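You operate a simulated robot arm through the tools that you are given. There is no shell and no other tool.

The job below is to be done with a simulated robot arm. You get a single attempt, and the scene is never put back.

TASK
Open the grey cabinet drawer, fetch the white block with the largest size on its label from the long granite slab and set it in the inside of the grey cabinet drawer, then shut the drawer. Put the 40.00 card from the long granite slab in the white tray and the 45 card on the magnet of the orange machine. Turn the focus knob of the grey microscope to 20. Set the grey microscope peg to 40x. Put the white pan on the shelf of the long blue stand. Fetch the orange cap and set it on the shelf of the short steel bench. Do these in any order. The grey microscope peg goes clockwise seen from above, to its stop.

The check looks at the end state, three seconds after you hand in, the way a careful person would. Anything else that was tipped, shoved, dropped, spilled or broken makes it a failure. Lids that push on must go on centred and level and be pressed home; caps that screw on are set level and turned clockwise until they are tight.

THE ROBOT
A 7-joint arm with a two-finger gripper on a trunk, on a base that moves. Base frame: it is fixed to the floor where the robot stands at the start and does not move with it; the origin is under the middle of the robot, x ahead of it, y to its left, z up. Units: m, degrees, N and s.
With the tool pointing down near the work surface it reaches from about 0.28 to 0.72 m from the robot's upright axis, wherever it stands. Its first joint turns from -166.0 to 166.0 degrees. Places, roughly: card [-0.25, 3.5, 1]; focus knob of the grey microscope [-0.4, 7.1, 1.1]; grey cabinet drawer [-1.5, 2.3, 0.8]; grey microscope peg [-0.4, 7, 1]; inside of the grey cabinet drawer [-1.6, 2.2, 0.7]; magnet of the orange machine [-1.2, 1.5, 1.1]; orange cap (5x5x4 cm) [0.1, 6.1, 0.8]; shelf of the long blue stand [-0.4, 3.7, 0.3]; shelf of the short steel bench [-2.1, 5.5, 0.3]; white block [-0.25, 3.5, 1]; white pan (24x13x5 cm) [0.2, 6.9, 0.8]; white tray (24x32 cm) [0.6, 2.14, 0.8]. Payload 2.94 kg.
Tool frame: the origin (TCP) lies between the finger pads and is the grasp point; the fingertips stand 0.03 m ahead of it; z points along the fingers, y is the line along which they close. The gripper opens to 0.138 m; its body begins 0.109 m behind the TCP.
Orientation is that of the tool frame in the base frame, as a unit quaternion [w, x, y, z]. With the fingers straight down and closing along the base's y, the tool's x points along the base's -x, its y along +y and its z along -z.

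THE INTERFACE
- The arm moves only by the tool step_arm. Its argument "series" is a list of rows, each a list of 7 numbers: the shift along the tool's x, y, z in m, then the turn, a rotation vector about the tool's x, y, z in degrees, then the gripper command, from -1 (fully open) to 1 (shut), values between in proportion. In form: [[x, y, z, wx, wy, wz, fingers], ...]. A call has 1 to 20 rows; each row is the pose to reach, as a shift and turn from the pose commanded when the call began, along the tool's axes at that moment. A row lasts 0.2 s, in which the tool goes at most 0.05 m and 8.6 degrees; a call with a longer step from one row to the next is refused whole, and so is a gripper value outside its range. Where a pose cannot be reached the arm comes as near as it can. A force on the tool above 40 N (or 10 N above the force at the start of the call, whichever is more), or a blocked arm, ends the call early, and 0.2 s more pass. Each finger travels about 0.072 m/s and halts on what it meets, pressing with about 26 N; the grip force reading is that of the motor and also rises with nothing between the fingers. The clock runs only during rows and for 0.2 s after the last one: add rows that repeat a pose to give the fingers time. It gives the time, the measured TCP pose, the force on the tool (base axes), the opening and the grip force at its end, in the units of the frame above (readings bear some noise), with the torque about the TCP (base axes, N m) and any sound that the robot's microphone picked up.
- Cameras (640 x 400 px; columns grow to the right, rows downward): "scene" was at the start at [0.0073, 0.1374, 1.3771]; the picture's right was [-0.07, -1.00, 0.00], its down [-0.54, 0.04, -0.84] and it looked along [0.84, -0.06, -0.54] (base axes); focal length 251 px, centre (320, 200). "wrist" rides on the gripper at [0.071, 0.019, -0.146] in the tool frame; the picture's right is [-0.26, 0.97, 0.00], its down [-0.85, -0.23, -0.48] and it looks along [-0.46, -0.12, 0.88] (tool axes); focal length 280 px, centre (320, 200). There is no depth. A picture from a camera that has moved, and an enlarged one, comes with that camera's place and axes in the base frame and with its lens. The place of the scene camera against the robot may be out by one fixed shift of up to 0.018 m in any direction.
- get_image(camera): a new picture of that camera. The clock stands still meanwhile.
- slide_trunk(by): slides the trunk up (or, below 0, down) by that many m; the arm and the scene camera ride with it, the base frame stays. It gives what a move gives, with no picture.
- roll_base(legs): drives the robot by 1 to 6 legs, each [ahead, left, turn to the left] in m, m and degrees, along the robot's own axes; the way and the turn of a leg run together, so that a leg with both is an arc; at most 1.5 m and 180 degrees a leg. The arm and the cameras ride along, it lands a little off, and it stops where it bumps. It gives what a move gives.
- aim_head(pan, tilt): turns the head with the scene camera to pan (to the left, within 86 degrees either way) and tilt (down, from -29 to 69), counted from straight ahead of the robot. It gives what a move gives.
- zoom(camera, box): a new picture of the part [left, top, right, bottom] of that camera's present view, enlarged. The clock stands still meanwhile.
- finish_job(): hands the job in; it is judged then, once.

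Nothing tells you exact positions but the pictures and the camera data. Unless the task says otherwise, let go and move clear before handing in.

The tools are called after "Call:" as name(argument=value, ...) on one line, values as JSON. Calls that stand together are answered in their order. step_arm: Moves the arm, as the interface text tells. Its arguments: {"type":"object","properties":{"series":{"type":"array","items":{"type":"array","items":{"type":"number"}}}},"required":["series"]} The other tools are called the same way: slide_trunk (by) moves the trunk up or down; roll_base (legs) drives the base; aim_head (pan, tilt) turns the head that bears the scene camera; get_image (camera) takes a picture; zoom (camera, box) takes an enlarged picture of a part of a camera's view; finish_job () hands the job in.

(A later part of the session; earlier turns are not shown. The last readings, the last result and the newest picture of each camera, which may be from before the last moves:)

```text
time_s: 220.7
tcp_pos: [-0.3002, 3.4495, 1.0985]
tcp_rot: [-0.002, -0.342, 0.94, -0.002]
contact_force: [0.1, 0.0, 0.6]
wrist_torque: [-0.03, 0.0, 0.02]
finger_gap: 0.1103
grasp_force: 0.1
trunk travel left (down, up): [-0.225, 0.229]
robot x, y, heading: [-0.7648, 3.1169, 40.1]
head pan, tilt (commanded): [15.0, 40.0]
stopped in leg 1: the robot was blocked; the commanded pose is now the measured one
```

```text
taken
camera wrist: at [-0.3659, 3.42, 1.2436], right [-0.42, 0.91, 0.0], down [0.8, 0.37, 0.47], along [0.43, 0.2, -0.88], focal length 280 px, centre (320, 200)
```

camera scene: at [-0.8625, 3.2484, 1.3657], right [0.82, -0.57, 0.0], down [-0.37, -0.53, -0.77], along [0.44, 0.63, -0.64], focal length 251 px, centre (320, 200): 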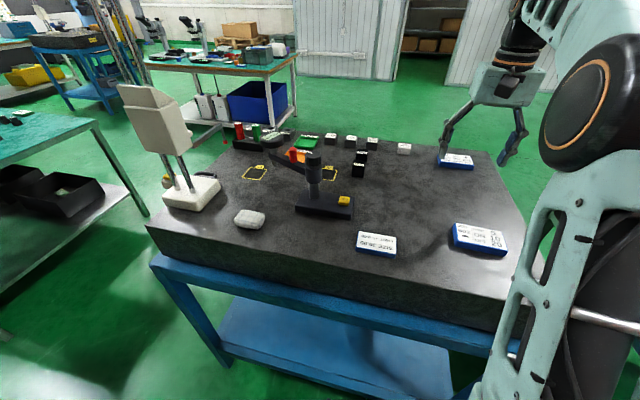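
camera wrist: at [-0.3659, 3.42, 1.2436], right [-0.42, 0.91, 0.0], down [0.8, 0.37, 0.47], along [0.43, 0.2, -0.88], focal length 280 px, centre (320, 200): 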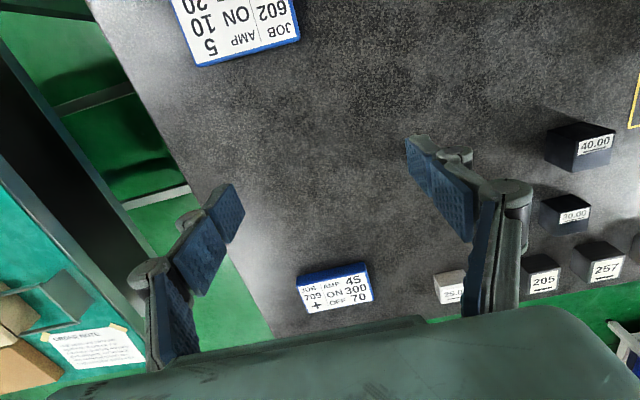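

The base is as close as it can get to the stand (about 0.29 m), and nothing shifted. The card is at about (-0.103, 3.569), so I'll tilt the tool 25° outward to reach it, first to a pre-grasp pose above.

Call:
step_arm(series=[[-0.032, -0.0061, 0.0, 0, -4.2, -0.3, -1], [-0.064, -0.0122, 0.01, 0, -8.3, -0.7, -1], [-0.0955, -0.0183, 0.02, 0, -12.5, -1, -1], [-0.127, -0.0244, 0.035, 0, -16.7, -1.3, -1], [-0.159, -0.0305, 0.055, 0, -20.8, -1.7, -1], [-0.1909, -0.0366, 0.0731, 0, -25, -2, -1], [-0.1909, -0.0366, 0.0731, 0, -25, -2, -1]])

Call:
get_image(camera="wrist")

Call:
get_image(camera="scene")

```text
time_s: 222.2
tcp_pos: [-0.1311, 3.5448, 1.0256]
tcp_rot: [0.202, -0.349, 0.912, 0.073]
contact_force: [0.3, -0.7, 0.5]
wrist_torque: [0.04, 0.0, 0.0]
finger_gap: 0.138
grasp_force: 0.1
trunk travel left (down, up): [-0.225, 0.229]
robot x, y, heading: [-0.7637, 3.1203, 40.0]
head pan, tilt (commanded): [15.0, 40.0]
```

```text
taken
camera wrist: at [-0.2381, 3.476, 1.1275], right [-0.47, 0.88, 0.1], down [0.57, 0.21, 0.79], along [0.67, 0.43, -0.6], focal length 280 px, centre (320, 200)
```

wrist: 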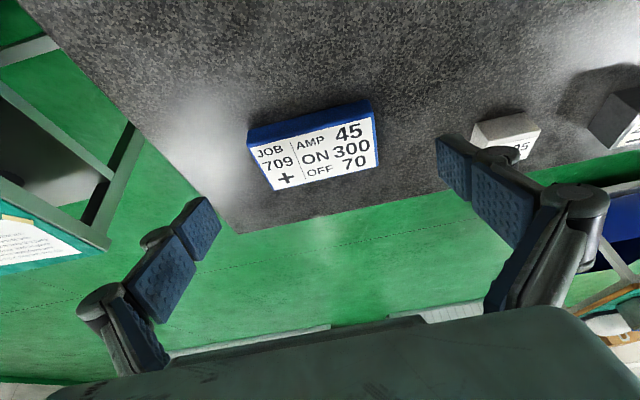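

```text
taken
camera scene: at [-0.8624, 3.2484, 1.3657], right [0.82, -0.57, 0.0], down [-0.37, -0.53, -0.77], along [0.44, 0.63, -0.64], focal length 251 px, centre (320, 200)
```

scene: 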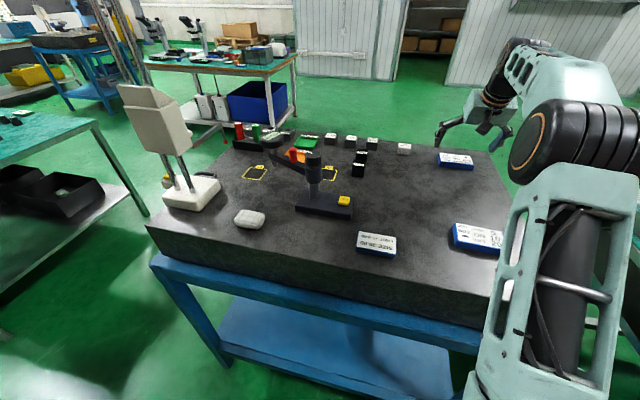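

The tilted pre-grasp pose is reached and the card sits between the fingers, with the 25.05 block clear to the side. I'll advance and close.

Call:
step_arm(series=[[-0.0008, -0.0007, 0.025, 0, 0, 0, -1], [-0.0014, -0.0012, 0.045, 0, 0, 0, -1], [-0.0018, -0.0015, 0.055, 0, 0, 0, -1], [-0.0019, -0.0016, 0.0599, 0, 0, 0, -1], [-0.0019, -0.0016, 0.0599, 0, 0, 0, -1]])

Call:
get_image(camera="wrist")

```text
time_s: 223.4
tcp_pos: [-0.1088, 3.5605, 0.9709]
tcp_rot: [0.203, -0.35, 0.912, 0.074]
contact_force: [0.0, 0.5, 0.3]
wrist_torque: [0.03, 0.02, -0.03]
finger_gap: 0.1382
grasp_force: 0.1
trunk travel left (down, up): [-0.225, 0.229]
robot x, y, heading: [-0.7597, 3.1161, 40.2]
head pan, tilt (commanded): [15.0, 40.0]
```

```text
taken
camera wrist: at [-0.216, 3.4923, 1.0738], right [-0.47, 0.88, 0.1], down [0.57, 0.21, 0.79], along [0.67, 0.43, -0.6], focal length 280 px, centre (320, 200)
```

wrist: 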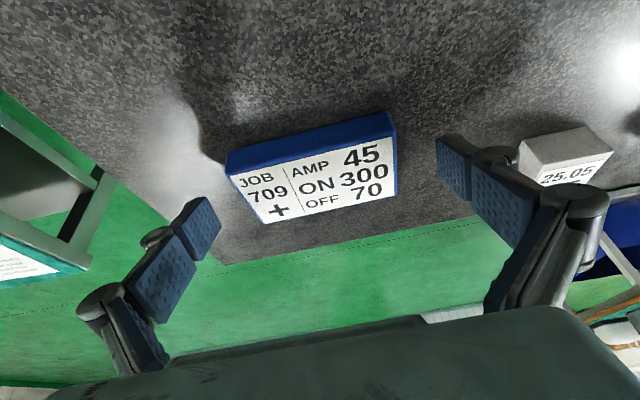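

The card lies squarely between the fingers. I'll close on it.

Call:
step_arm(series=[[0, 0, 0, 0, 0, 0, -0.5], [0, 0, 0, 0, 0, 0, 0], [0, 0, 0, 0, 0, 0, 0.5], [0, 0, 0, 0, 0, 0, 1], [0, 0, 0, 0, 0, 0, 1], [0, 0, 0, 0, 0, 0, 1]])

Call:
get_image(camera="wrist")

```text
time_s: 224.8
tcp_pos: [-0.1085, 3.5616, 0.9726]
tcp_rot: [0.202, -0.35, 0.912, 0.074]
contact_force: [1.0, 0.2, 1.6]
wrist_torque: [0.06, 0.06, -0.01]
finger_gap: 0.0991
grasp_force: 25.8
trunk travel left (down, up): [-0.225, 0.229]
robot x, y, heading: [-0.7586, 3.1235, 40.1]
head pan, tilt (commanded): [15.0, 40.0]
```

```text
taken
camera wrist: at [-0.216, 3.4921, 1.0742], right [-0.47, 0.88, 0.1], down [0.57, 0.21, 0.79], along [0.67, 0.43, -0.6], focal length 280 px, centre (320, 200)
```

wrist: 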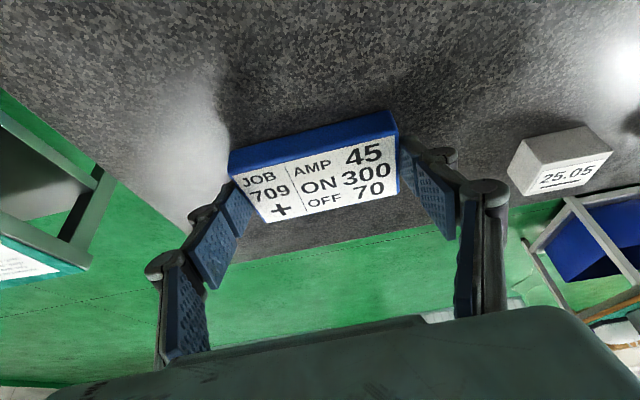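

The 45 card is gripped (gap 99 mm). I'll lift it slowly straight up.

Call:
step_arm(series=[[-0.0013, 0, -0.0027, 0, 0, 0, 1], [-0.0029, 0, -0.0063, 0, 0, 0, 1], [-0.005, -0.0001, -0.0109, 0, 0, 0, 1], [-0.0076, -0.0001, -0.0163, 0, 0, 0, 1], [-0.0109, -0.0002, -0.0236, 0, 0, 0, 1], [-0.0151, -0.0003, -0.0327, 0, 0, 0, 1], [-0.0201, -0.0004, -0.0435, 0, 0, 0, 1], [-0.026, -0.0005, -0.0562, 0, 0, 0, 1], [-0.0319, -0.0006, -0.0689, 0, 0, 0, 1], [-0.0377, -0.0007, -0.0816, 0, 0, 0, 1], [-0.0436, -0.0008, -0.0943, 0, 0, 0, 1], [-0.0436, -0.0008, -0.0943, 0, 0, 0, 1]])

Call:
get_image(camera="wrist")

```text
time_s: 227.4
tcp_pos: [-0.113, 3.5564, 1.0708]
tcp_rot: [0.202, -0.351, 0.912, 0.074]
contact_force: [-0.4, 0.5, -0.5]
wrist_torque: [0.02, 0.01, -0.03]
finger_gap: 0.0993
grasp_force: 26.3
out of reach, approached as far as the arm can: row 11, 12
trunk travel left (down, up): [-0.225, 0.229]
robot x, y, heading: [-0.7632, 3.1185, 40.2]
head pan, tilt (commanded): [15.0, 40.0]
```

```text
taken
camera wrist: at [-0.221, 3.488, 1.1737], right [-0.47, 0.88, 0.1], down [0.57, 0.21, 0.79], along [0.67, 0.43, -0.6], focal length 280 px, centre (320, 200)
```

wrist: 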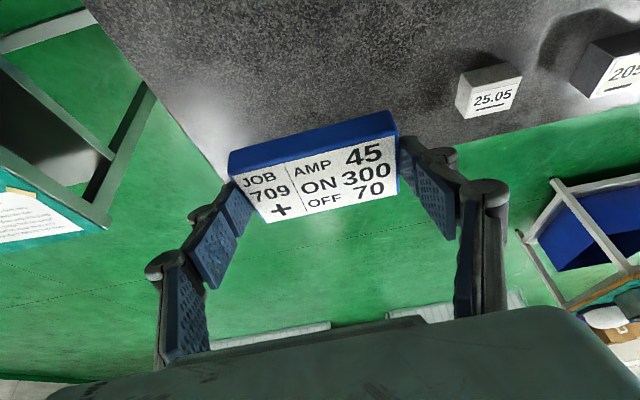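

The card is up and held level while the tool stays tilted. I'll draw it back, raise the trunk, back the base away and then look at the orange machine.

Call:
step_arm(series=[[0.018, 0, -0.0084, 0, 0, 0, 1], [0.041, 0, -0.019, 0, 0, 0, 1], [0.065, 0, -0.03, 0, 0, 0, 1], [0.09, -0.0001, -0.042, 0, 0, 0, 1], [0.117, -0.0002, -0.054, 0, 0, 0, 1], [0.145, -0.0004, -0.067, 0, 0, 0, 1], [0.172, -0.0005, -0.08, 0, 0, 0, 1], [0.2, -0.0006, -0.0925, 0, 0, 0, 1], [0.227, -0.0008, -0.105, 0, 0, 0, 1], [0.25, -0.001, -0.1155, 0, 0, 0, 1], [0.25, -0.001, -0.1155, 0, 0, 0, 1]])

Call:
slide_trunk(by=0.1)

Call:
roll_base(legs=[[-0.27, 0, 0], [0, 0, 90], [0, 0, 91.5]])

Call:
aim_head(pan=40, tilt=30)

Call:
get_image(camera="scene")

Call:
get_image(camera="wrist")

```text
time_s: 229.8
tcp_pos: [-0.3187, 3.3738, 1.0696]
tcp_rot: [0.202, -0.35, 0.912, 0.074]
contact_force: [0.3, 0.6, -1.9]
wrist_torque: [0.0, 0.0, -0.01]
finger_gap: 0.0993
grasp_force: 25.8
trunk travel left (down, up): [-0.225, 0.229]
robot x, y, heading: [-0.7628, 3.1201, 39.9]
head pan, tilt (commanded): [15.0, 40.0]
```

```text
time_s: 231.2
tcp_pos: [-0.3166, 3.3741, 1.1693]
tcp_rot: [0.202, -0.35, 0.912, 0.074]
contact_force: [-0.5, 0.3, -0.9]
wrist_torque: [0.01, -0.01, -0.05]
finger_gap: 0.0994
grasp_force: 25.6
trunk travel left (down, up): [-0.325, 0.129]
robot x, y, heading: [-0.7609, 3.1201, 40.1]
head pan, tilt (commanded): [15.0, 40.0]
```

```text
time_s: 240.8
tcp_pos: [-1.3993, 2.6847, 1.1694]
tcp_rot: [0.076, 0.908, 0.36, -0.201]
contact_force: [-0.6, -0.2, -1.0]
wrist_torque: [0.02, -0.06, -0.02]
finger_gap: 0.0992
grasp_force: 25.8
trunk travel left (down, up): [-0.325, 0.129]
robot x, y, heading: [-0.959, 2.9501, -138.6]
head pan, tilt (commanded): [15.0, 40.0]
```

```text
time_s: 241.6
tcp_pos: [-1.3987, 2.6833, 1.1693]
tcp_rot: [0.077, 0.907, 0.361, -0.2]
contact_force: [-0.3, -0.6, -1.2]
wrist_torque: [-0.03, -0.02, -0.01]
finger_gap: 0.0989
grasp_force: 25.7
trunk travel left (down, up): [-0.325, 0.129]
robot x, y, heading: [-0.9628, 2.9526, -138.4]
head pan, tilt (commanded): [40.0, 30.0]
```

```text
taken
camera scene: at [-0.8276, 2.821, 1.481], right [-0.99, 0.15, 0.0], down [0.07, 0.49, -0.87], along [-0.13, -0.86, -0.5], focal length 251 px, centre (320, 200)
```

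scene: 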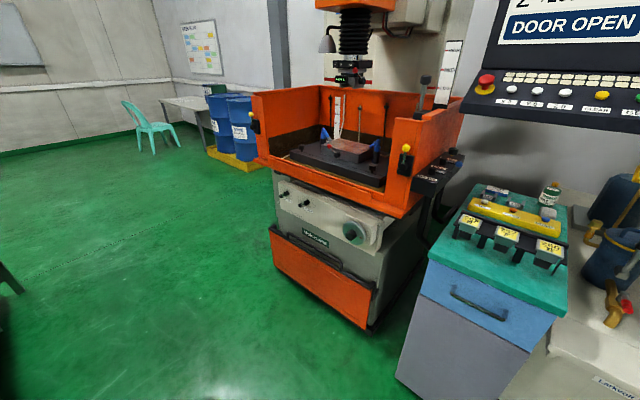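

```text
taken
camera wrist: at [-1.2951, 2.7562, 1.2719], right [0.49, -0.87, 0.1], down [-0.57, -0.23, 0.79], along [-0.66, -0.45, -0.6], focal length 280 px, centre (320, 200)
```

wrist: 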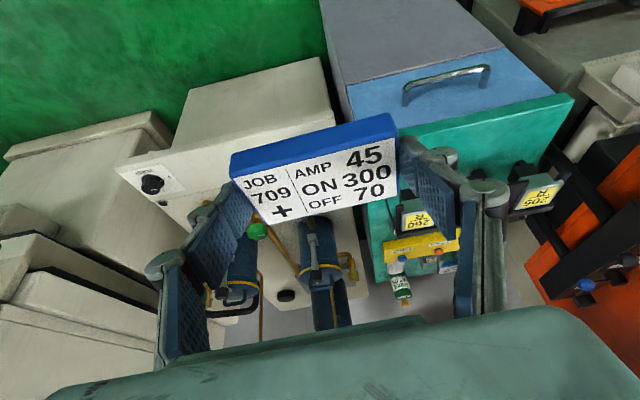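

The orange machine's tank is open at the front, with a dark magnetic chuck and a workpiece on it. I'll zoom in.

Call:
zoom(camera="scene", box=[240, 80, 480, 230])

```text
2.67 times, centred on (360, 155) of scene
camera zoom: at [-0.8276, 2.821, 1.481], right [-0.99, 0.15, 0.0], down [0.07, 0.49, -0.87], along [-0.13, -0.86, -0.5], focal length 669 px, centre (213, 320)
```

zoom: 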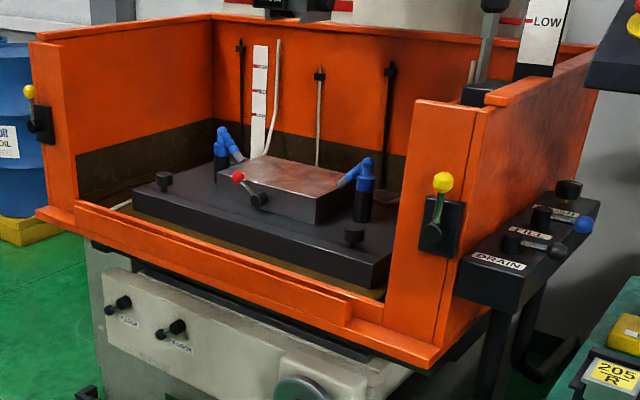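

The magnet is the reddish-topped block with a red-knobbed lever, its top at about z≈1.04, spanning roughly a 25×15 cm area centred near (-1.18, 1.50). I'll strafe along to stand in front of the machine.

Call:
roll_base(legs=[[0, 0.97, 0]])

Call:
aim_head(pan=0, tilt=35)

Call:
get_image(camera="scene")

Call:
get_image(camera="wrist")

```text
time_s: 250.5
tcp_pos: [-0.749, 1.952, 1.1694]
tcp_rot: [0.078, 0.906, 0.365, -0.201]
contact_force: [0.3, -0.4, 0.3]
wrist_torque: [0.02, 0.02, 0.0]
finger_gap: 0.0992
grasp_force: 26.1
trunk travel left (down, up): [-0.325, 0.129]
robot x, y, heading: [-0.3117, 2.224, -138.0]
head pan, tilt (commanded): [40.0, 30.0]
```

```text
time_s: 251.6
tcp_pos: [-0.7488, 1.9514, 1.17]
tcp_rot: [0.077, 0.906, 0.364, -0.201]
contact_force: [0.5, 0.0, -1.0]
wrist_torque: [0.06, -0.02, 0.04]
finger_gap: 0.0994
grasp_force: 26.3
trunk travel left (down, up): [-0.325, 0.129]
robot x, y, heading: [-0.3126, 2.2236, -138.1]
head pan, tilt (commanded): [0.0, 35.0]
```

```text
taken
camera scene: at [-0.2305, 2.1234, 1.4732], right [-0.67, 0.74, 0.0], down [0.43, 0.38, -0.82], along [-0.61, -0.55, -0.57], focal length 251 px, centre (320, 200)
```

scene: 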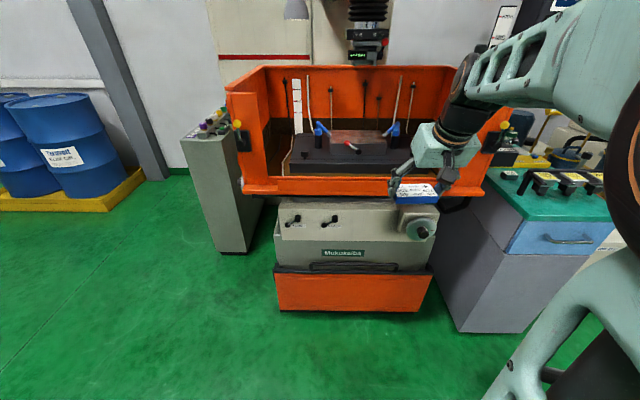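

```text
taken
camera wrist: at [-0.6449, 2.0243, 1.2719], right [0.5, -0.86, 0.1], down [-0.57, -0.23, 0.79], along [-0.66, -0.45, -0.6], focal length 280 px, centre (320, 200)
```

wrist: 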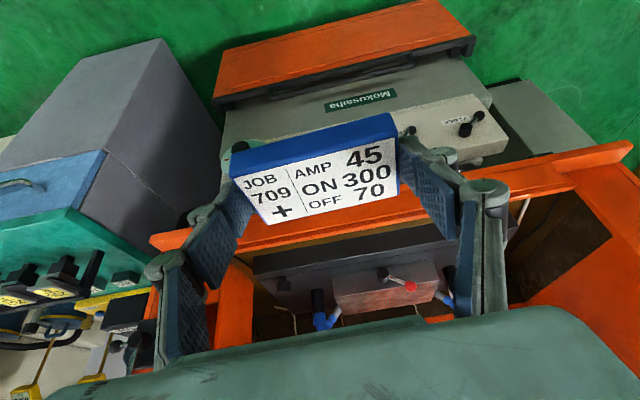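

I'm now facing the machine with the card in front of its opening. I'll zoom in on the magnet from here.

Call:
zoom(camera="scene", box=[270, 60, 430, 210])

Call:
zoom(camera="wrist", box=[180, 200, 540, 360])

```text
2.67 times, centred on (350, 135) of scene
camera zoom: at [-0.2305, 2.1234, 1.4732], right [-0.67, 0.74, 0.0], down [0.43, 0.38, -0.82], along [-0.61, -0.55, -0.57], focal length 669 px, centre (240, 373)
```

zoom: 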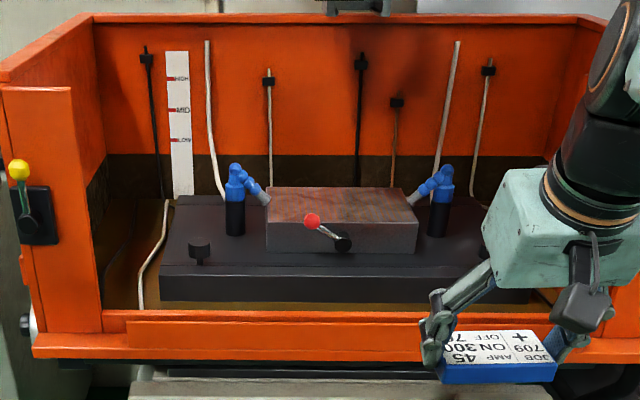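

```text
1.78 times, centred on (360, 280) of wrist
camera zoom: at [-0.6449, 2.0243, 1.2719], right [0.5, -0.86, 0.1], down [-0.57, -0.23, 0.79], along [-0.66, -0.45, -0.6], focal length 498 px, centre (249, 58)
```

zoom: 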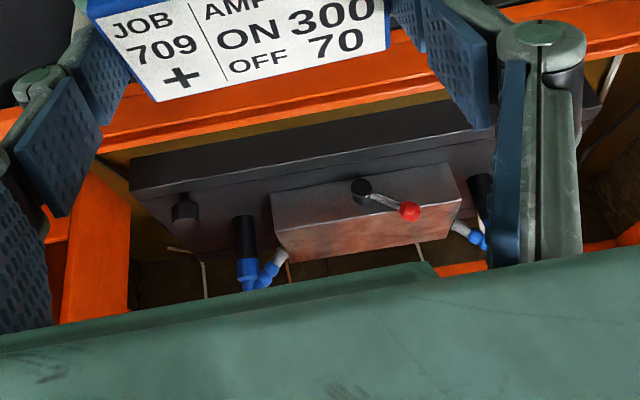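

The magnet's nozzles flank it and the red lever is in front; the card should go on top centre. I'll roll forward toward the machine, keeping the card above the tank lip.

Call:
roll_base(legs=[[0.31, 0, 0]])

Call:
get_image(camera="wrist")

Call:
get_image(camera="scene")

```text
time_s: 253.7
tcp_pos: [-0.9821, 1.7394, 1.1701]
tcp_rot: [0.077, 0.906, 0.365, -0.201]
contact_force: [0.2, -0.6, -0.8]
wrist_torque: [0.0, -0.03, 0.0]
finger_gap: 0.0993
grasp_force: 25.5
trunk travel left (down, up): [-0.325, 0.129]
robot x, y, heading: [-0.5471, 2.0087, -138.4]
head pan, tilt (commanded): [0.0, 35.0]
```

```text
taken
camera wrist: at [-0.8775, 1.814, 1.2718], right [0.5, -0.86, 0.1], down [-0.57, -0.23, 0.79], along [-0.66, -0.45, -0.6], focal length 280 px, centre (320, 200)
```

wrist: 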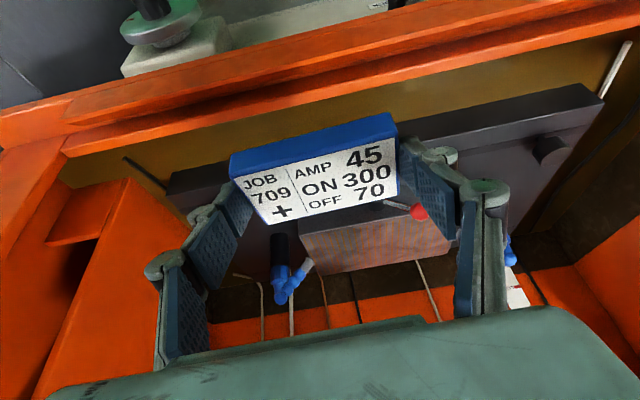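

```text
taken
camera scene: at [-0.4635, 1.9141, 1.4732], right [-0.67, 0.74, 0.0], down [0.43, 0.38, -0.82], along [-0.61, -0.55, -0.57], focal length 251 px, centre (320, 200)
```

scene: 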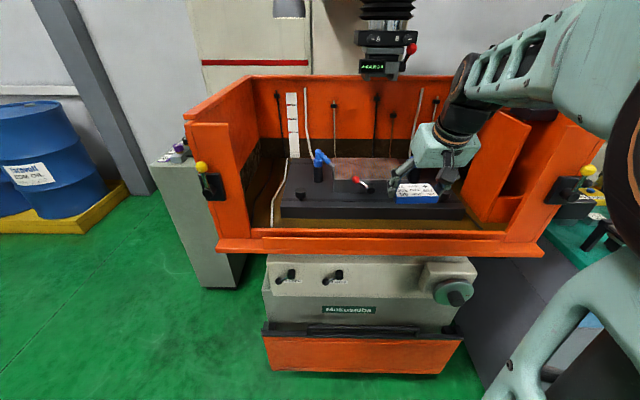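

Closer now; I'll zoom in on the wrist view to pin the magnet down.

Call:
zoom(camera="wrist", box=[230, 150, 550, 350])

Call:
zoom(camera="scene", box=[270, 20, 510, 220])

```text
2.00 times, centred on (390, 250) of wrist
camera zoom: at [-0.8775, 1.814, 1.2718], right [0.5, -0.86, 0.1], down [-0.57, -0.23, 0.79], along [-0.66, -0.45, -0.6], focal length 561 px, centre (180, 100)
```

zoom: 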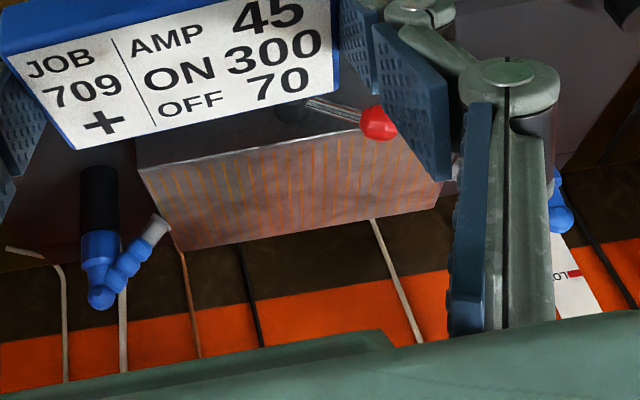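

```text
2.00 times, centred on (390, 120) of scene
camera zoom: at [-0.4635, 1.9141, 1.4732], right [-0.67, 0.74, 0.0], down [0.43, 0.38, -0.82], along [-0.61, -0.55, -0.57], focal length 502 px, centre (180, 360)
```

zoom: 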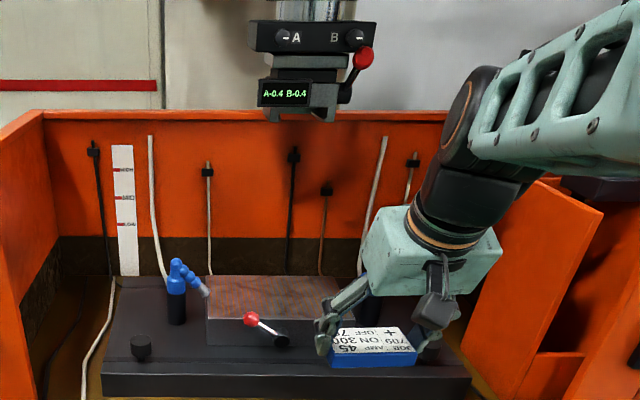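

From two wrist views the magnet's top is at z≈1.0525, from n≈0.03 to 0.20, centred at a≈1.894. The machine's head hangs above its rear part at z≈1.35, so I'll place the card on the front half to keep my wrist clear. First a small roll forward.

Call:
roll_base(legs=[[0.05, 0, 0]])

```text
time_s: 254.6
tcp_pos: [-1.017, 1.7084, 1.1699]
tcp_rot: [0.078, 0.906, 0.365, -0.2]
contact_force: [0.1, 0.0, -0.6]
wrist_torque: [0.03, -0.02, 0.01]
finger_gap: 0.0992
grasp_force: 26.6
trunk travel left (down, up): [-0.325, 0.129]
robot x, y, heading: [-0.584, 1.9795, -138.3]
head pan, tilt (commanded): [0.0, 35.0]
```

I'll lower the card to just above lever height, then slide it in over the front part of the magnet.

Call:
step_arm(series=[[0.0067, 0.0001, 0.0145, 0, 0, 0, 1], [0.0135, 0.0002, 0.029, 0, 0, 0, 1], [0.0202, 0.0003, 0.0435, 0, 0, 0, 1], [-0.0044, 0.0065, 0.0549, 0, 0, 0, 1], [-0.029, 0.0126, 0.0662, 0, 0, 0, 1], [-0.0536, 0.0188, 0.0776, 0, 0, 0, 1], [-0.0782, 0.0249, 0.0889, 0, 0, 0, 1], [-0.1028, 0.0311, 0.1003, 0, 0, 0, 1], [-0.1274, 0.0372, 0.1116, 0, 0, 0, 1], [-0.152, 0.0434, 0.123, 0, 0, 0, 1], [-0.1766, 0.0495, 0.1343, 0, 0, 0, 1], [-0.1766, 0.0495, 0.1343, 0, 0, 0, 1]])

Call:
get_image(camera="wrist")

Call:
get_image(camera="scene")

```text
time_s: 257.2
tcp_pos: [-1.1394, 1.5223, 1.1226]
tcp_rot: [0.077, 0.906, 0.366, -0.2]
contact_force: [-0.7, 0.0, -1.0]
wrist_torque: [0.02, -0.02, 0.03]
finger_gap: 0.0995
grasp_force: 25.6
trunk travel left (down, up): [-0.325, 0.129]
robot x, y, heading: [-0.5815, 1.9776, -138.0]
head pan, tilt (commanded): [0.0, 35.0]
```

```text
taken
camera wrist: at [-1.036, 1.5947, 1.2243], right [0.5, -0.86, 0.1], down [-0.57, -0.23, 0.79], along [-0.66, -0.45, -0.6], focal length 280 px, centre (320, 200)
```

wrist: 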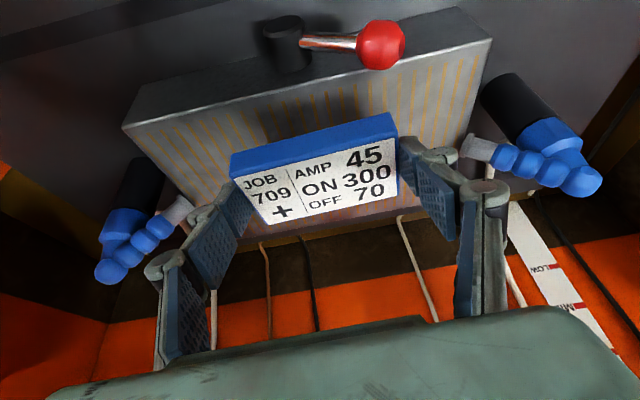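

```text
taken
camera scene: at [-0.4991, 1.8819, 1.4732], right [-0.67, 0.74, 0.0], down [0.43, 0.38, -0.82], along [-0.61, -0.55, -0.57], focal length 251 px, centre (320, 200)
```

scene: 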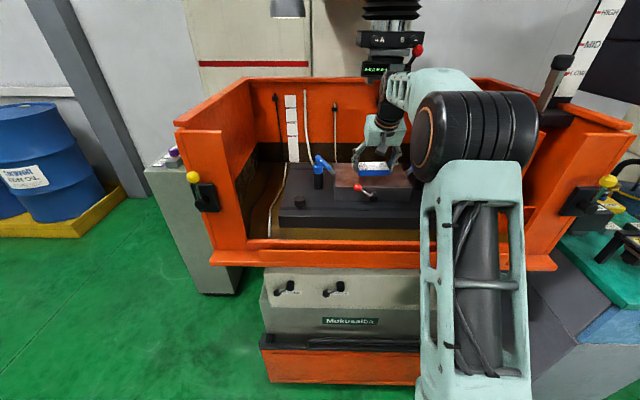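

The card hovers over the magnet's front half. I'll check the wrist's clearance from the machine head.

Call:
zoom(camera="scene", box=[320, 20, 480, 220])

```text
2.00 times, centred on (400, 120) of scene
camera zoom: at [-0.4991, 1.8819, 1.4732], right [-0.67, 0.74, 0.0], down [0.43, 0.38, -0.82], along [-0.61, -0.55, -0.57], focal length 502 px, centre (160, 360)
```

zoom: 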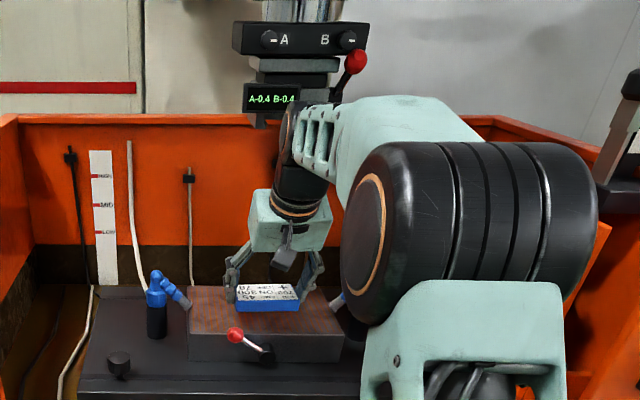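

The wrist is below and in front of the head. I'll lower the card straight down slowly until it touches the magnet.

Call:
step_arm(series=[[0.0042, 0.0001, 0.0091, 0, 0, 0, 1], [0.0084, 0.0001, 0.0181, 0, 0, 0, 1], [0.0118, 0.0002, 0.0254, 0, 0, 0, 1], [0.0134, 0.0002, 0.029, 0, 0, 0, 1], [0.0143, 0.0002, 0.0308, 0, 0, 0, 1]])

Call:
get_image(camera="wrist")

```text
time_s: 258.4
tcp_pos: [-1.1383, 1.5226, 1.0879]
tcp_rot: [0.077, 0.906, 0.365, -0.201]
contact_force: [-0.1, -1.3, -1.2]
wrist_torque: [-0.04, -0.02, -0.01]
finger_gap: 0.0994
grasp_force: 26.0
trunk travel left (down, up): [-0.325, 0.129]
robot x, y, heading: [-0.5812, 1.9807, -137.8]
head pan, tilt (commanded): [0.0, 35.0]
```

```text
taken
camera wrist: at [-1.0352, 1.5948, 1.1905], right [0.5, -0.86, 0.1], down [-0.57, -0.23, 0.79], along [-0.66, -0.45, -0.6], focal length 280 px, centre (320, 200)
```

wrist: 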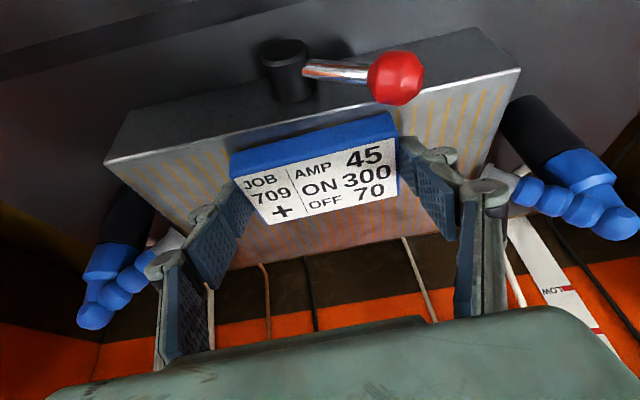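

No contact yet; nearly there. I'll continue in small steps.

Call:
step_arm(series=[[0.0008, 0, 0.0018, 0, 0, 0, 1], [0.0017, 0, 0.0036, 0, 0, 0, 1], [0.0025, 0, 0.0054, 0, 0, 0, 1], [0.0025, 0, 0.0054, 0, 0, 0, 1]])

```text
time_s: 259.4
tcp_pos: [-1.1385, 1.5224, 1.0858]
tcp_rot: [0.079, 0.904, 0.366, -0.205]
contact_force: [-3.7, -3.3, 17.5]
wrist_torque: [-0.05, 0.0, -0.01]
finger_gap: 0.0994
grasp_force: 26.1
trunk travel left (down, up): [-0.325, 0.129]
robot x, y, heading: [-0.5815, 1.9794, -137.6]
head pan, tilt (commanded): [0.0, 35.0]
```

The card rests on the magnet. I'll ease up, open slightly, rise a little and then withdraw toward me.

Call:
step_arm(series=[[-0.0013, 0, -0.0027, 0, 0, 0, 1], [-0.0013, 0, -0.0027, 0, 0, 0, -0.5], [-0.0013, 0, -0.0027, 0, 0, 0, -0.62], [-0.0013, 0, -0.0027, 0, 0, 0, -0.62], [-0.0055, 0, -0.012, 0, 0, 0, -0.62], [-0.0101, -0.0002, -0.0218, 0, 0, 0, -0.62], [-0.0159, -0.0002, -0.0344, 0, 0, 0, -0.62]])

Call:
get_image(camera="wrist")

```text
time_s: 261.0
tcp_pos: [-1.1367, 1.5218, 1.1197]
tcp_rot: [0.077, 0.906, 0.365, -0.2]
contact_force: [0.0, -0.9, -0.3]
wrist_torque: [0.01, -0.01, -0.01]
finger_gap: 0.1118
grasp_force: 0.0
trunk travel left (down, up): [-0.325, 0.129]
robot x, y, heading: [-0.5841, 1.9782, -137.9]
head pan, tilt (commanded): [0.0, 35.0]
```

```text
taken
camera wrist: at [-1.0333, 1.5955, 1.2226], right [0.5, -0.86, 0.1], down [-0.57, -0.23, 0.79], along [-0.66, -0.45, -0.6], focal length 280 px, centre (320, 200)
```

wrist: 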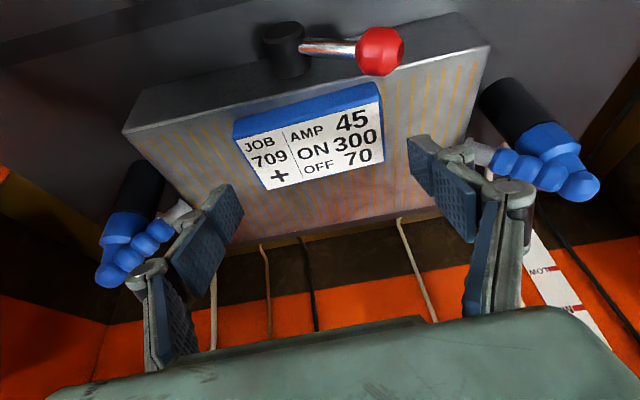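

The 45 card lies flat on the magnet. I'll withdraw the gripper and back the base off.

Call:
step_arm(series=[[0.0302, 0.001, -0.014, 0, 0, 0, -0.62], [0.0604, 0.002, -0.028, 0, 0, 0, -0.62], [0.0906, 0.003, -0.042, 0, 0, 0, -0.62], [0.1208, 0.004, -0.0561, 0, 0, 0, -0.62], [0.1511, 0.005, -0.0701, 0, 0, 0, -0.62], [0.1813, 0.006, -0.0841, 0, 0, 0, -0.62], [0.1687, 0.0058, -0.1113, 0, 0, 0, -0.62], [0.1561, 0.0056, -0.1385, 0, 0, 0, -0.62], [0.1561, 0.0056, -0.1385, 0, 0, 0, -0.62]])

Call:
roll_base(legs=[[-0.36, 0, 0]])

Call:
get_image(camera="scene")

Call:
zoom(camera="scene", box=[270, 80, 430, 200])

```text
time_s: 263.0
tcp_pos: [-0.9901, 1.6592, 1.1795]
tcp_rot: [0.078, 0.906, 0.365, -0.201]
contact_force: [0.7, 1.0, 0.3]
wrist_torque: [-0.03, -0.01, -0.03]
finger_gap: 0.112
grasp_force: 0.1
trunk travel left (down, up): [-0.325, 0.129]
robot x, y, heading: [-0.5796, 1.9781, -137.9]
head pan, tilt (commanded): [0.0, 35.0]
```

```text
time_s: 265.4
tcp_pos: [-0.7226, 1.9046, 1.1791]
tcp_rot: [0.077, 0.907, 0.362, -0.2]
contact_force: [0.3, 0.6, 0.1]
wrist_torque: [0.03, 0.02, -0.04]
finger_gap: 0.1118
grasp_force: 0.1
trunk travel left (down, up): [-0.325, 0.129]
robot x, y, heading: [-0.3123, 2.222, -138.4]
head pan, tilt (commanded): [0.0, 35.0]
```

```text
taken
camera scene: at [-0.2293, 2.1235, 1.4732], right [-0.66, 0.75, 0.0], down [0.43, 0.38, -0.82], along [-0.61, -0.54, -0.57], focal length 251 px, centre (320, 200)
```

scene: 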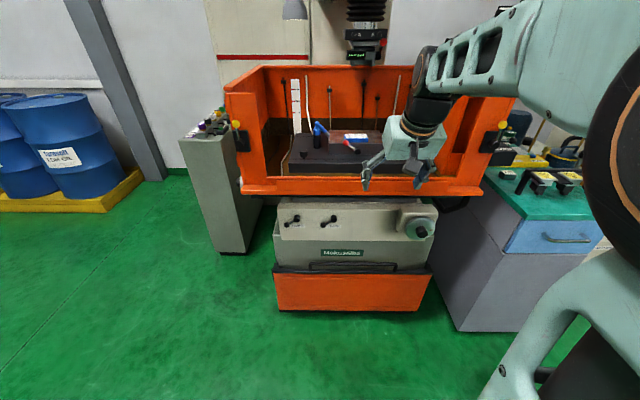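

```text
3.33 times, centred on (350, 140) of scene
camera zoom: at [-0.2293, 2.1235, 1.4732], right [-0.66, 0.75, 0.0], down [0.43, 0.38, -0.82], along [-0.61, -0.54, -0.57], focal length 836 px, centre (220, 400)
```

zoom: 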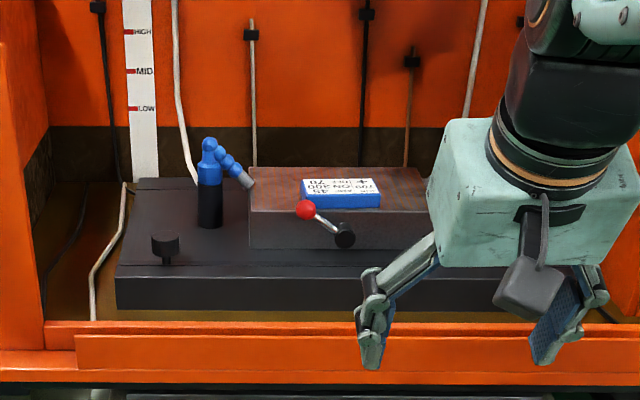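

The 45 card is properly on the magnet. Next are the microscope, pan and cap at the far side; I'll straighten the tool and drive along the corridor past the slab, looking ahead.

Call:
step_arm(series=[[0.0145, 0.0005, -0.0067, 0, 5, 0, -0.6], [0.029, 0.001, -0.0134, 0, 10, 0, -0.4], [0.0435, 0.0014, -0.0202, 0, 15, 0, -0.2], [0.058, 0.0019, -0.0269, 0, 20, 0, 0], [0.0725, 0.0024, -0.0336, 0, 25, 0, 0], [0.0725, 0.0024, -0.0336, 0, 25, 0, 0]])

Call:
roll_base(legs=[[0, 0, -89.6], [1.2, 0, 0]])

Call:
aim_head(pan=0, tilt=20)

Call:
get_image(camera="scene")

```text
time_s: 266.8
tcp_pos: [-0.6648, 1.9565, 1.181]
tcp_rot: [-0.004, 0.929, 0.369, 0.001]
contact_force: [-0.1, 0.0, 0.6]
wrist_torque: [-0.02, 0.02, -0.01]
finger_gap: 0.0688
grasp_force: 0.0
trunk travel left (down, up): [-0.325, 0.129]
robot x, y, heading: [-0.3114, 2.2216, -138.4]
head pan, tilt (commanded): [0.0, 35.0]
```

```text
time_s: 276.6
tcp_pos: [-1.3739, 3.4618, 1.18]
tcp_rot: [-0.003, 0.92, -0.392, 0.004]
contact_force: [-0.4, 0.3, -0.2]
wrist_torque: [-0.01, 0.0, -0.01]
finger_gap: 0.069
grasp_force: 0.0
trunk travel left (down, up): [-0.325, 0.129]
robot x, y, heading: [-1.1061, 3.1116, 132.1]
head pan, tilt (commanded): [0.0, 35.0]
```

```text
time_s: 277.4
tcp_pos: [-1.3748, 3.4623, 1.1807]
tcp_rot: [-0.003, 0.92, -0.392, 0.003]
contact_force: [0.6, -0.4, -0.2]
wrist_torque: [-0.02, 0.0, -0.02]
finger_gap: 0.0692
grasp_force: 0.0
trunk travel left (down, up): [-0.325, 0.129]
robot x, y, heading: [-1.1129, 3.1097, 132.0]
head pan, tilt (commanded): [0.0, 20.0]
```

```text
taken
camera scene: at [-1.219, 3.0393, 1.497], right [0.74, 0.67, 0.0], down [0.23, -0.25, -0.94], along [-0.63, 0.7, -0.34], focal length 251 px, centre (320, 200)
```

scene: 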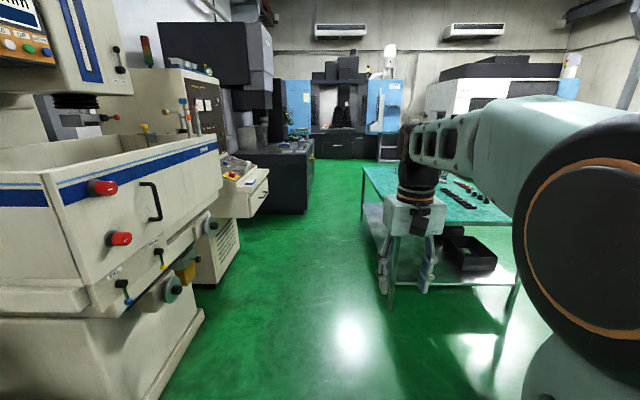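

I see the short steel bench (teal top, low shelf with black bins) ahead on the right. I'll go through the gap between it and the slab stand to reach the far tables.

Call:
roll_base(legs=[[1.0, 0, 0], [0, 0, -90], [1.2, 0, 0]])

Call:
get_image(camera="scene")

Call:
aim_head(pan=45, tilt=20)

Call:
get_image(camera="scene")

```text
time_s: 292.2
tcp_pos: [-0.5188, 4.931, 1.1795]
tcp_rot: [0.0, -0.367, 0.93, -0.003]
contact_force: [-0.1, -0.3, 0.3]
wrist_torque: [0.01, -0.01, 0.01]
finger_gap: 0.0692
grasp_force: 0.0
trunk travel left (down, up): [-0.325, 0.129]
robot x, y, heading: [-0.8688, 4.6704, 41.1]
head pan, tilt (commanded): [0.0, 20.0]
```

```text
taken
camera scene: at [-0.9541, 4.7881, 1.4971], right [0.66, -0.75, 0.0], down [-0.26, -0.23, -0.94], along [0.71, 0.62, -0.34], focal length 251 px, centre (320, 200)
```

scene: 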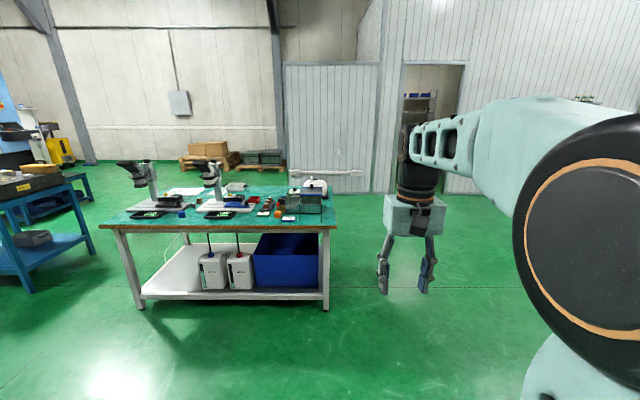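

```text
time_s: 293.3
tcp_pos: [-0.5193, 4.9326, 1.1796]
tcp_rot: [-0.001, -0.367, 0.93, -0.005]
contact_force: [0.5, 0.4, 0.1]
wrist_torque: [0.01, -0.02, 0.0]
finger_gap: 0.069
grasp_force: 0.1
trunk travel left (down, up): [-0.325, 0.129]
robot x, y, heading: [-0.8729, 4.668, 41.3]
head pan, tilt (commanded): [45.0, 20.0]
```

```text
taken
camera scene: at [-1.018, 4.8195, 1.4971], right [1.0, -0.07, 0.0], down [-0.02, -0.34, -0.94], along [0.06, 0.94, -0.34], focal length 251 px, centre (320, 200)
```

scene: 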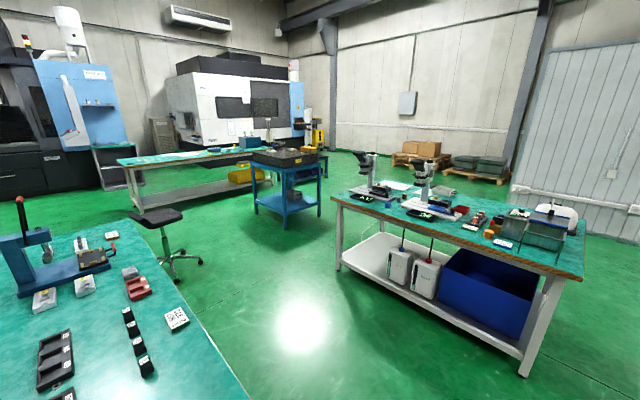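

The microscope table is ahead-left, with two microscopes, an orange cap and other items. I'll zoom in.

Call:
zoom(camera="scene", box=[330, 140, 490, 240])

Call:
zoom(camera="scene", box=[440, 180, 600, 280])

Call:
zoom(camera="scene", box=[0, 200, 250, 400])

```text
4.00 times, centred on (410, 190) of scene
camera zoom: at [-1.018, 4.8195, 1.4971], right [1.0, -0.07, 0.0], down [-0.02, -0.34, -0.94], along [0.06, 0.94, -0.34], focal length 1003 px, centre (-40, 240)
```

zoom: 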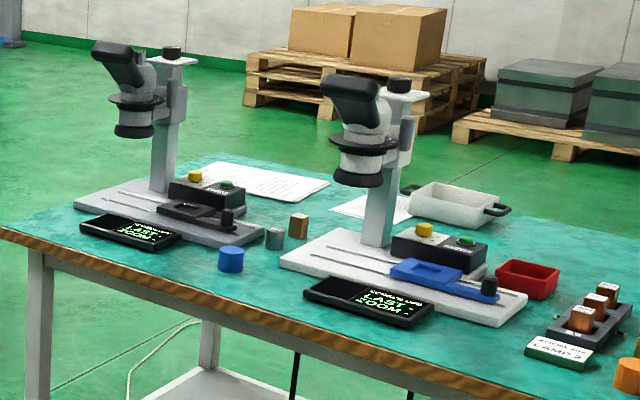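

```text
4.00 times, centred on (520, 230) of scene
camera zoom: at [-1.018, 4.8195, 1.4971], right [1.0, -0.07, 0.0], down [-0.02, -0.34, -0.94], along [0.06, 0.94, -0.34], focal length 1003 px, centre (-480, 80)
```

zoom: 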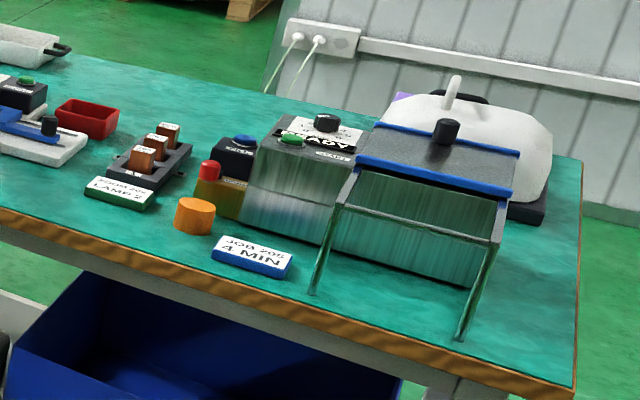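

```text
2.00 times, centred on (125, 300) of scene
camera zoom: at [-1.018, 4.8195, 1.4971], right [1.0, -0.07, 0.0], down [-0.02, -0.34, -0.94], along [0.06, 0.94, -0.34], focal length 502 px, centre (710, 0)
```

zoom: 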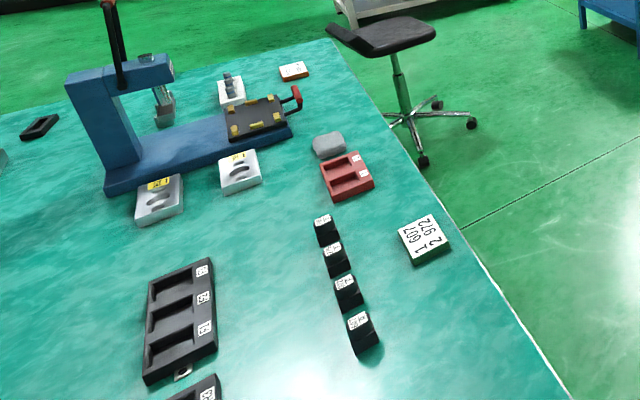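

The grey-based microscope is the left one; the white pan (black handles) is behind the white microscope, and the orange cap stands near the front edge. I'll drive up in front of the grey microscope.

Call:
roll_base(legs=[[0.8, 0, 0.7], [0, 1.35, 0]])

Call:
aim_head(pan=0, tilt=20)

Call:
get_image(camera="scene")

```text
time_s: 309.2
tcp_pos: [-0.809, 6.4671, 1.1808]
tcp_rot: [0.0, -0.362, 0.932, -0.004]
contact_force: [-0.2, 0.1, 0.0]
wrist_torque: [-0.01, -0.02, -0.01]
finger_gap: 0.0689
grasp_force: 0.0
trunk travel left (down, up): [-0.325, 0.129]
robot x, y, heading: [-1.1641, 6.2103, 40.6]
head pan, tilt (commanded): [45.0, 20.0]
```

```text
time_s: 310.3
tcp_pos: [-0.8091, 6.4656, 1.1804]
tcp_rot: [0.0, -0.363, 0.932, -0.004]
contact_force: [0.0, 0.7, -0.2]
wrist_torque: [0.0, -0.03, 0.0]
finger_gap: 0.0689
grasp_force: 0.1
trunk travel left (down, up): [-0.325, 0.129]
robot x, y, heading: [-1.1664, 6.2059, 40.8]
head pan, tilt (commanded): [0.0, 20.0]
```

```text
taken
camera scene: at [-1.2458, 6.3275, 1.4971], right [0.65, -0.76, 0.0], down [-0.26, -0.22, -0.94], along [0.71, 0.61, -0.34], focal length 251 px, centre (320, 200)
```

scene: 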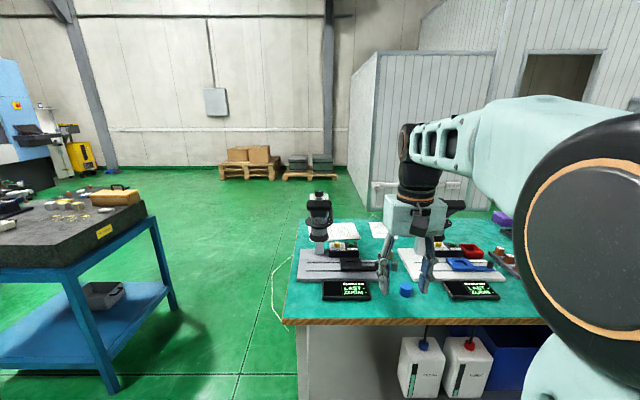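

The grey microscope stands at the left end of the table. I'll zoom in on it.

Call:
zoom(camera="scene", box=[280, 180, 400, 310])

Call:
zoom(camera="scene", box=[295, 185, 345, 250])

```text
3.08 times, centred on (340, 245) of scene
camera zoom: at [-1.2458, 6.3275, 1.4971], right [0.65, -0.76, 0.0], down [-0.26, -0.22, -0.94], along [0.71, 0.61, -0.34], focal length 772 px, centre (258, 62)
```

zoom: 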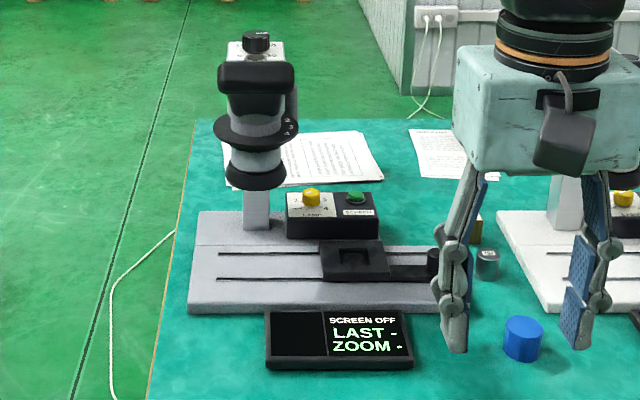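

```text
6.15 times, centred on (320, 218) of scene
camera zoom: at [-1.2458, 6.3275, 1.4971], right [0.65, -0.76, 0.0], down [-0.26, -0.22, -0.94], along [0.71, 0.61, -0.34], focal length 1544 px, centre (320, 92)
```

zoom: 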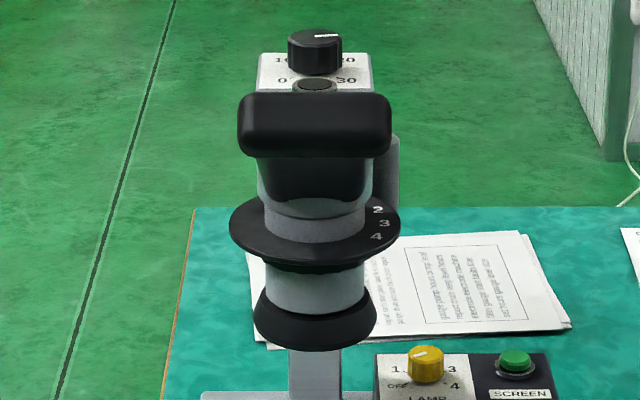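

The grey microscope has a focus knob on its top plate (labels 0/10/20/30) and a ring with numbers below the eyepiece. I'll go around to the table's left end, where it's within easy reach, with the arm kept high.

Call:
slide_trunk(by=0.12)

Call:
roll_base(legs=[[0, 0.76, 1.2], [0, 0, -90], [0, 0.5, 0], [0, 0.42, 0]])

Call:
aim_head(pan=0, tilt=40)

Call:
get_image(camera="scene")

Call:
get_image(camera="wrist")

```text
time_s: 311.8
tcp_pos: [-0.8084, 6.4666, 1.2996]
tcp_rot: [0.0, -0.363, 0.932, -0.004]
contact_force: [0.6, -0.1, -0.5]
wrist_torque: [0.0, 0.02, 0.0]
finger_gap: 0.0689
grasp_force: 0.1
trunk travel left (down, up): [-0.445, 0.009]
robot x, y, heading: [-1.1654, 6.2049, 41.0]
head pan, tilt (commanded): [0.0, 20.0]
```

```text
time_s: 330.8
tcp_pos: [-0.7372, 7.0352, 1.2988]
tcp_rot: [-0.003, 0.392, 0.92, -0.003]
contact_force: [-0.3, -0.3, 0.0]
wrist_torque: [-0.04, -0.01, -0.01]
finger_gap: 0.0691
grasp_force: 0.1
trunk travel left (down, up): [-0.445, 0.009]
robot x, y, heading: [-1.0052, 7.386, -47.7]
head pan, tilt (commanded): [0.0, 20.0]
```

```text
time_s: 331.6
tcp_pos: [-0.737, 7.0342, 1.3]
tcp_rot: [-0.004, 0.391, 0.92, -0.003]
contact_force: [0.4, -0.1, -0.3]
wrist_torque: [-0.01, -0.03, 0.01]
finger_gap: 0.0691
grasp_force: 0.0
trunk travel left (down, up): [-0.445, 0.009]
robot x, y, heading: [-1.0037, 7.385, -47.8]
head pan, tilt (commanded): [0.0, 40.0]
```

```text
taken
camera scene: at [-0.9023, 7.4808, 1.5857], right [-0.74, -0.67, 0.0], down [-0.43, 0.48, -0.77], along [0.51, -0.57, -0.64], focal length 251 px, centre (320, 200)
```

scene: 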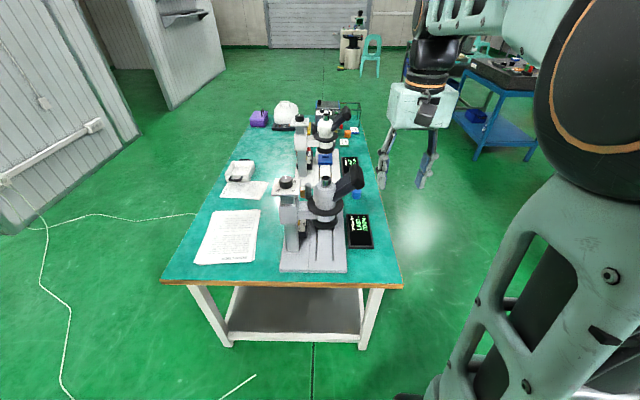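

```text
taken
camera wrist: at [-0.772, 7.1001, 1.4459], right [0.88, 0.48, -0.01], down [0.43, -0.77, 0.48], along [0.22, -0.42, -0.88], focal length 280 px, centre (320, 200)
```

wrist: 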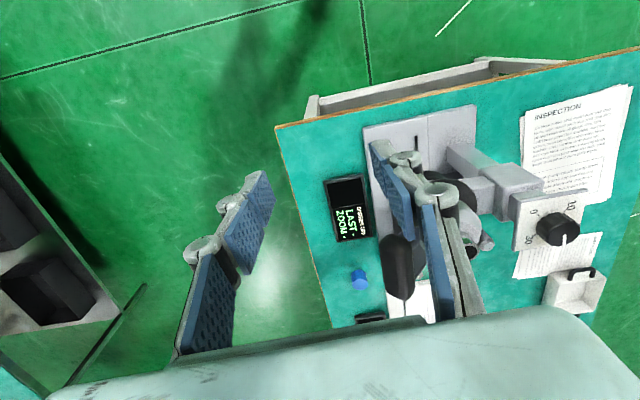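

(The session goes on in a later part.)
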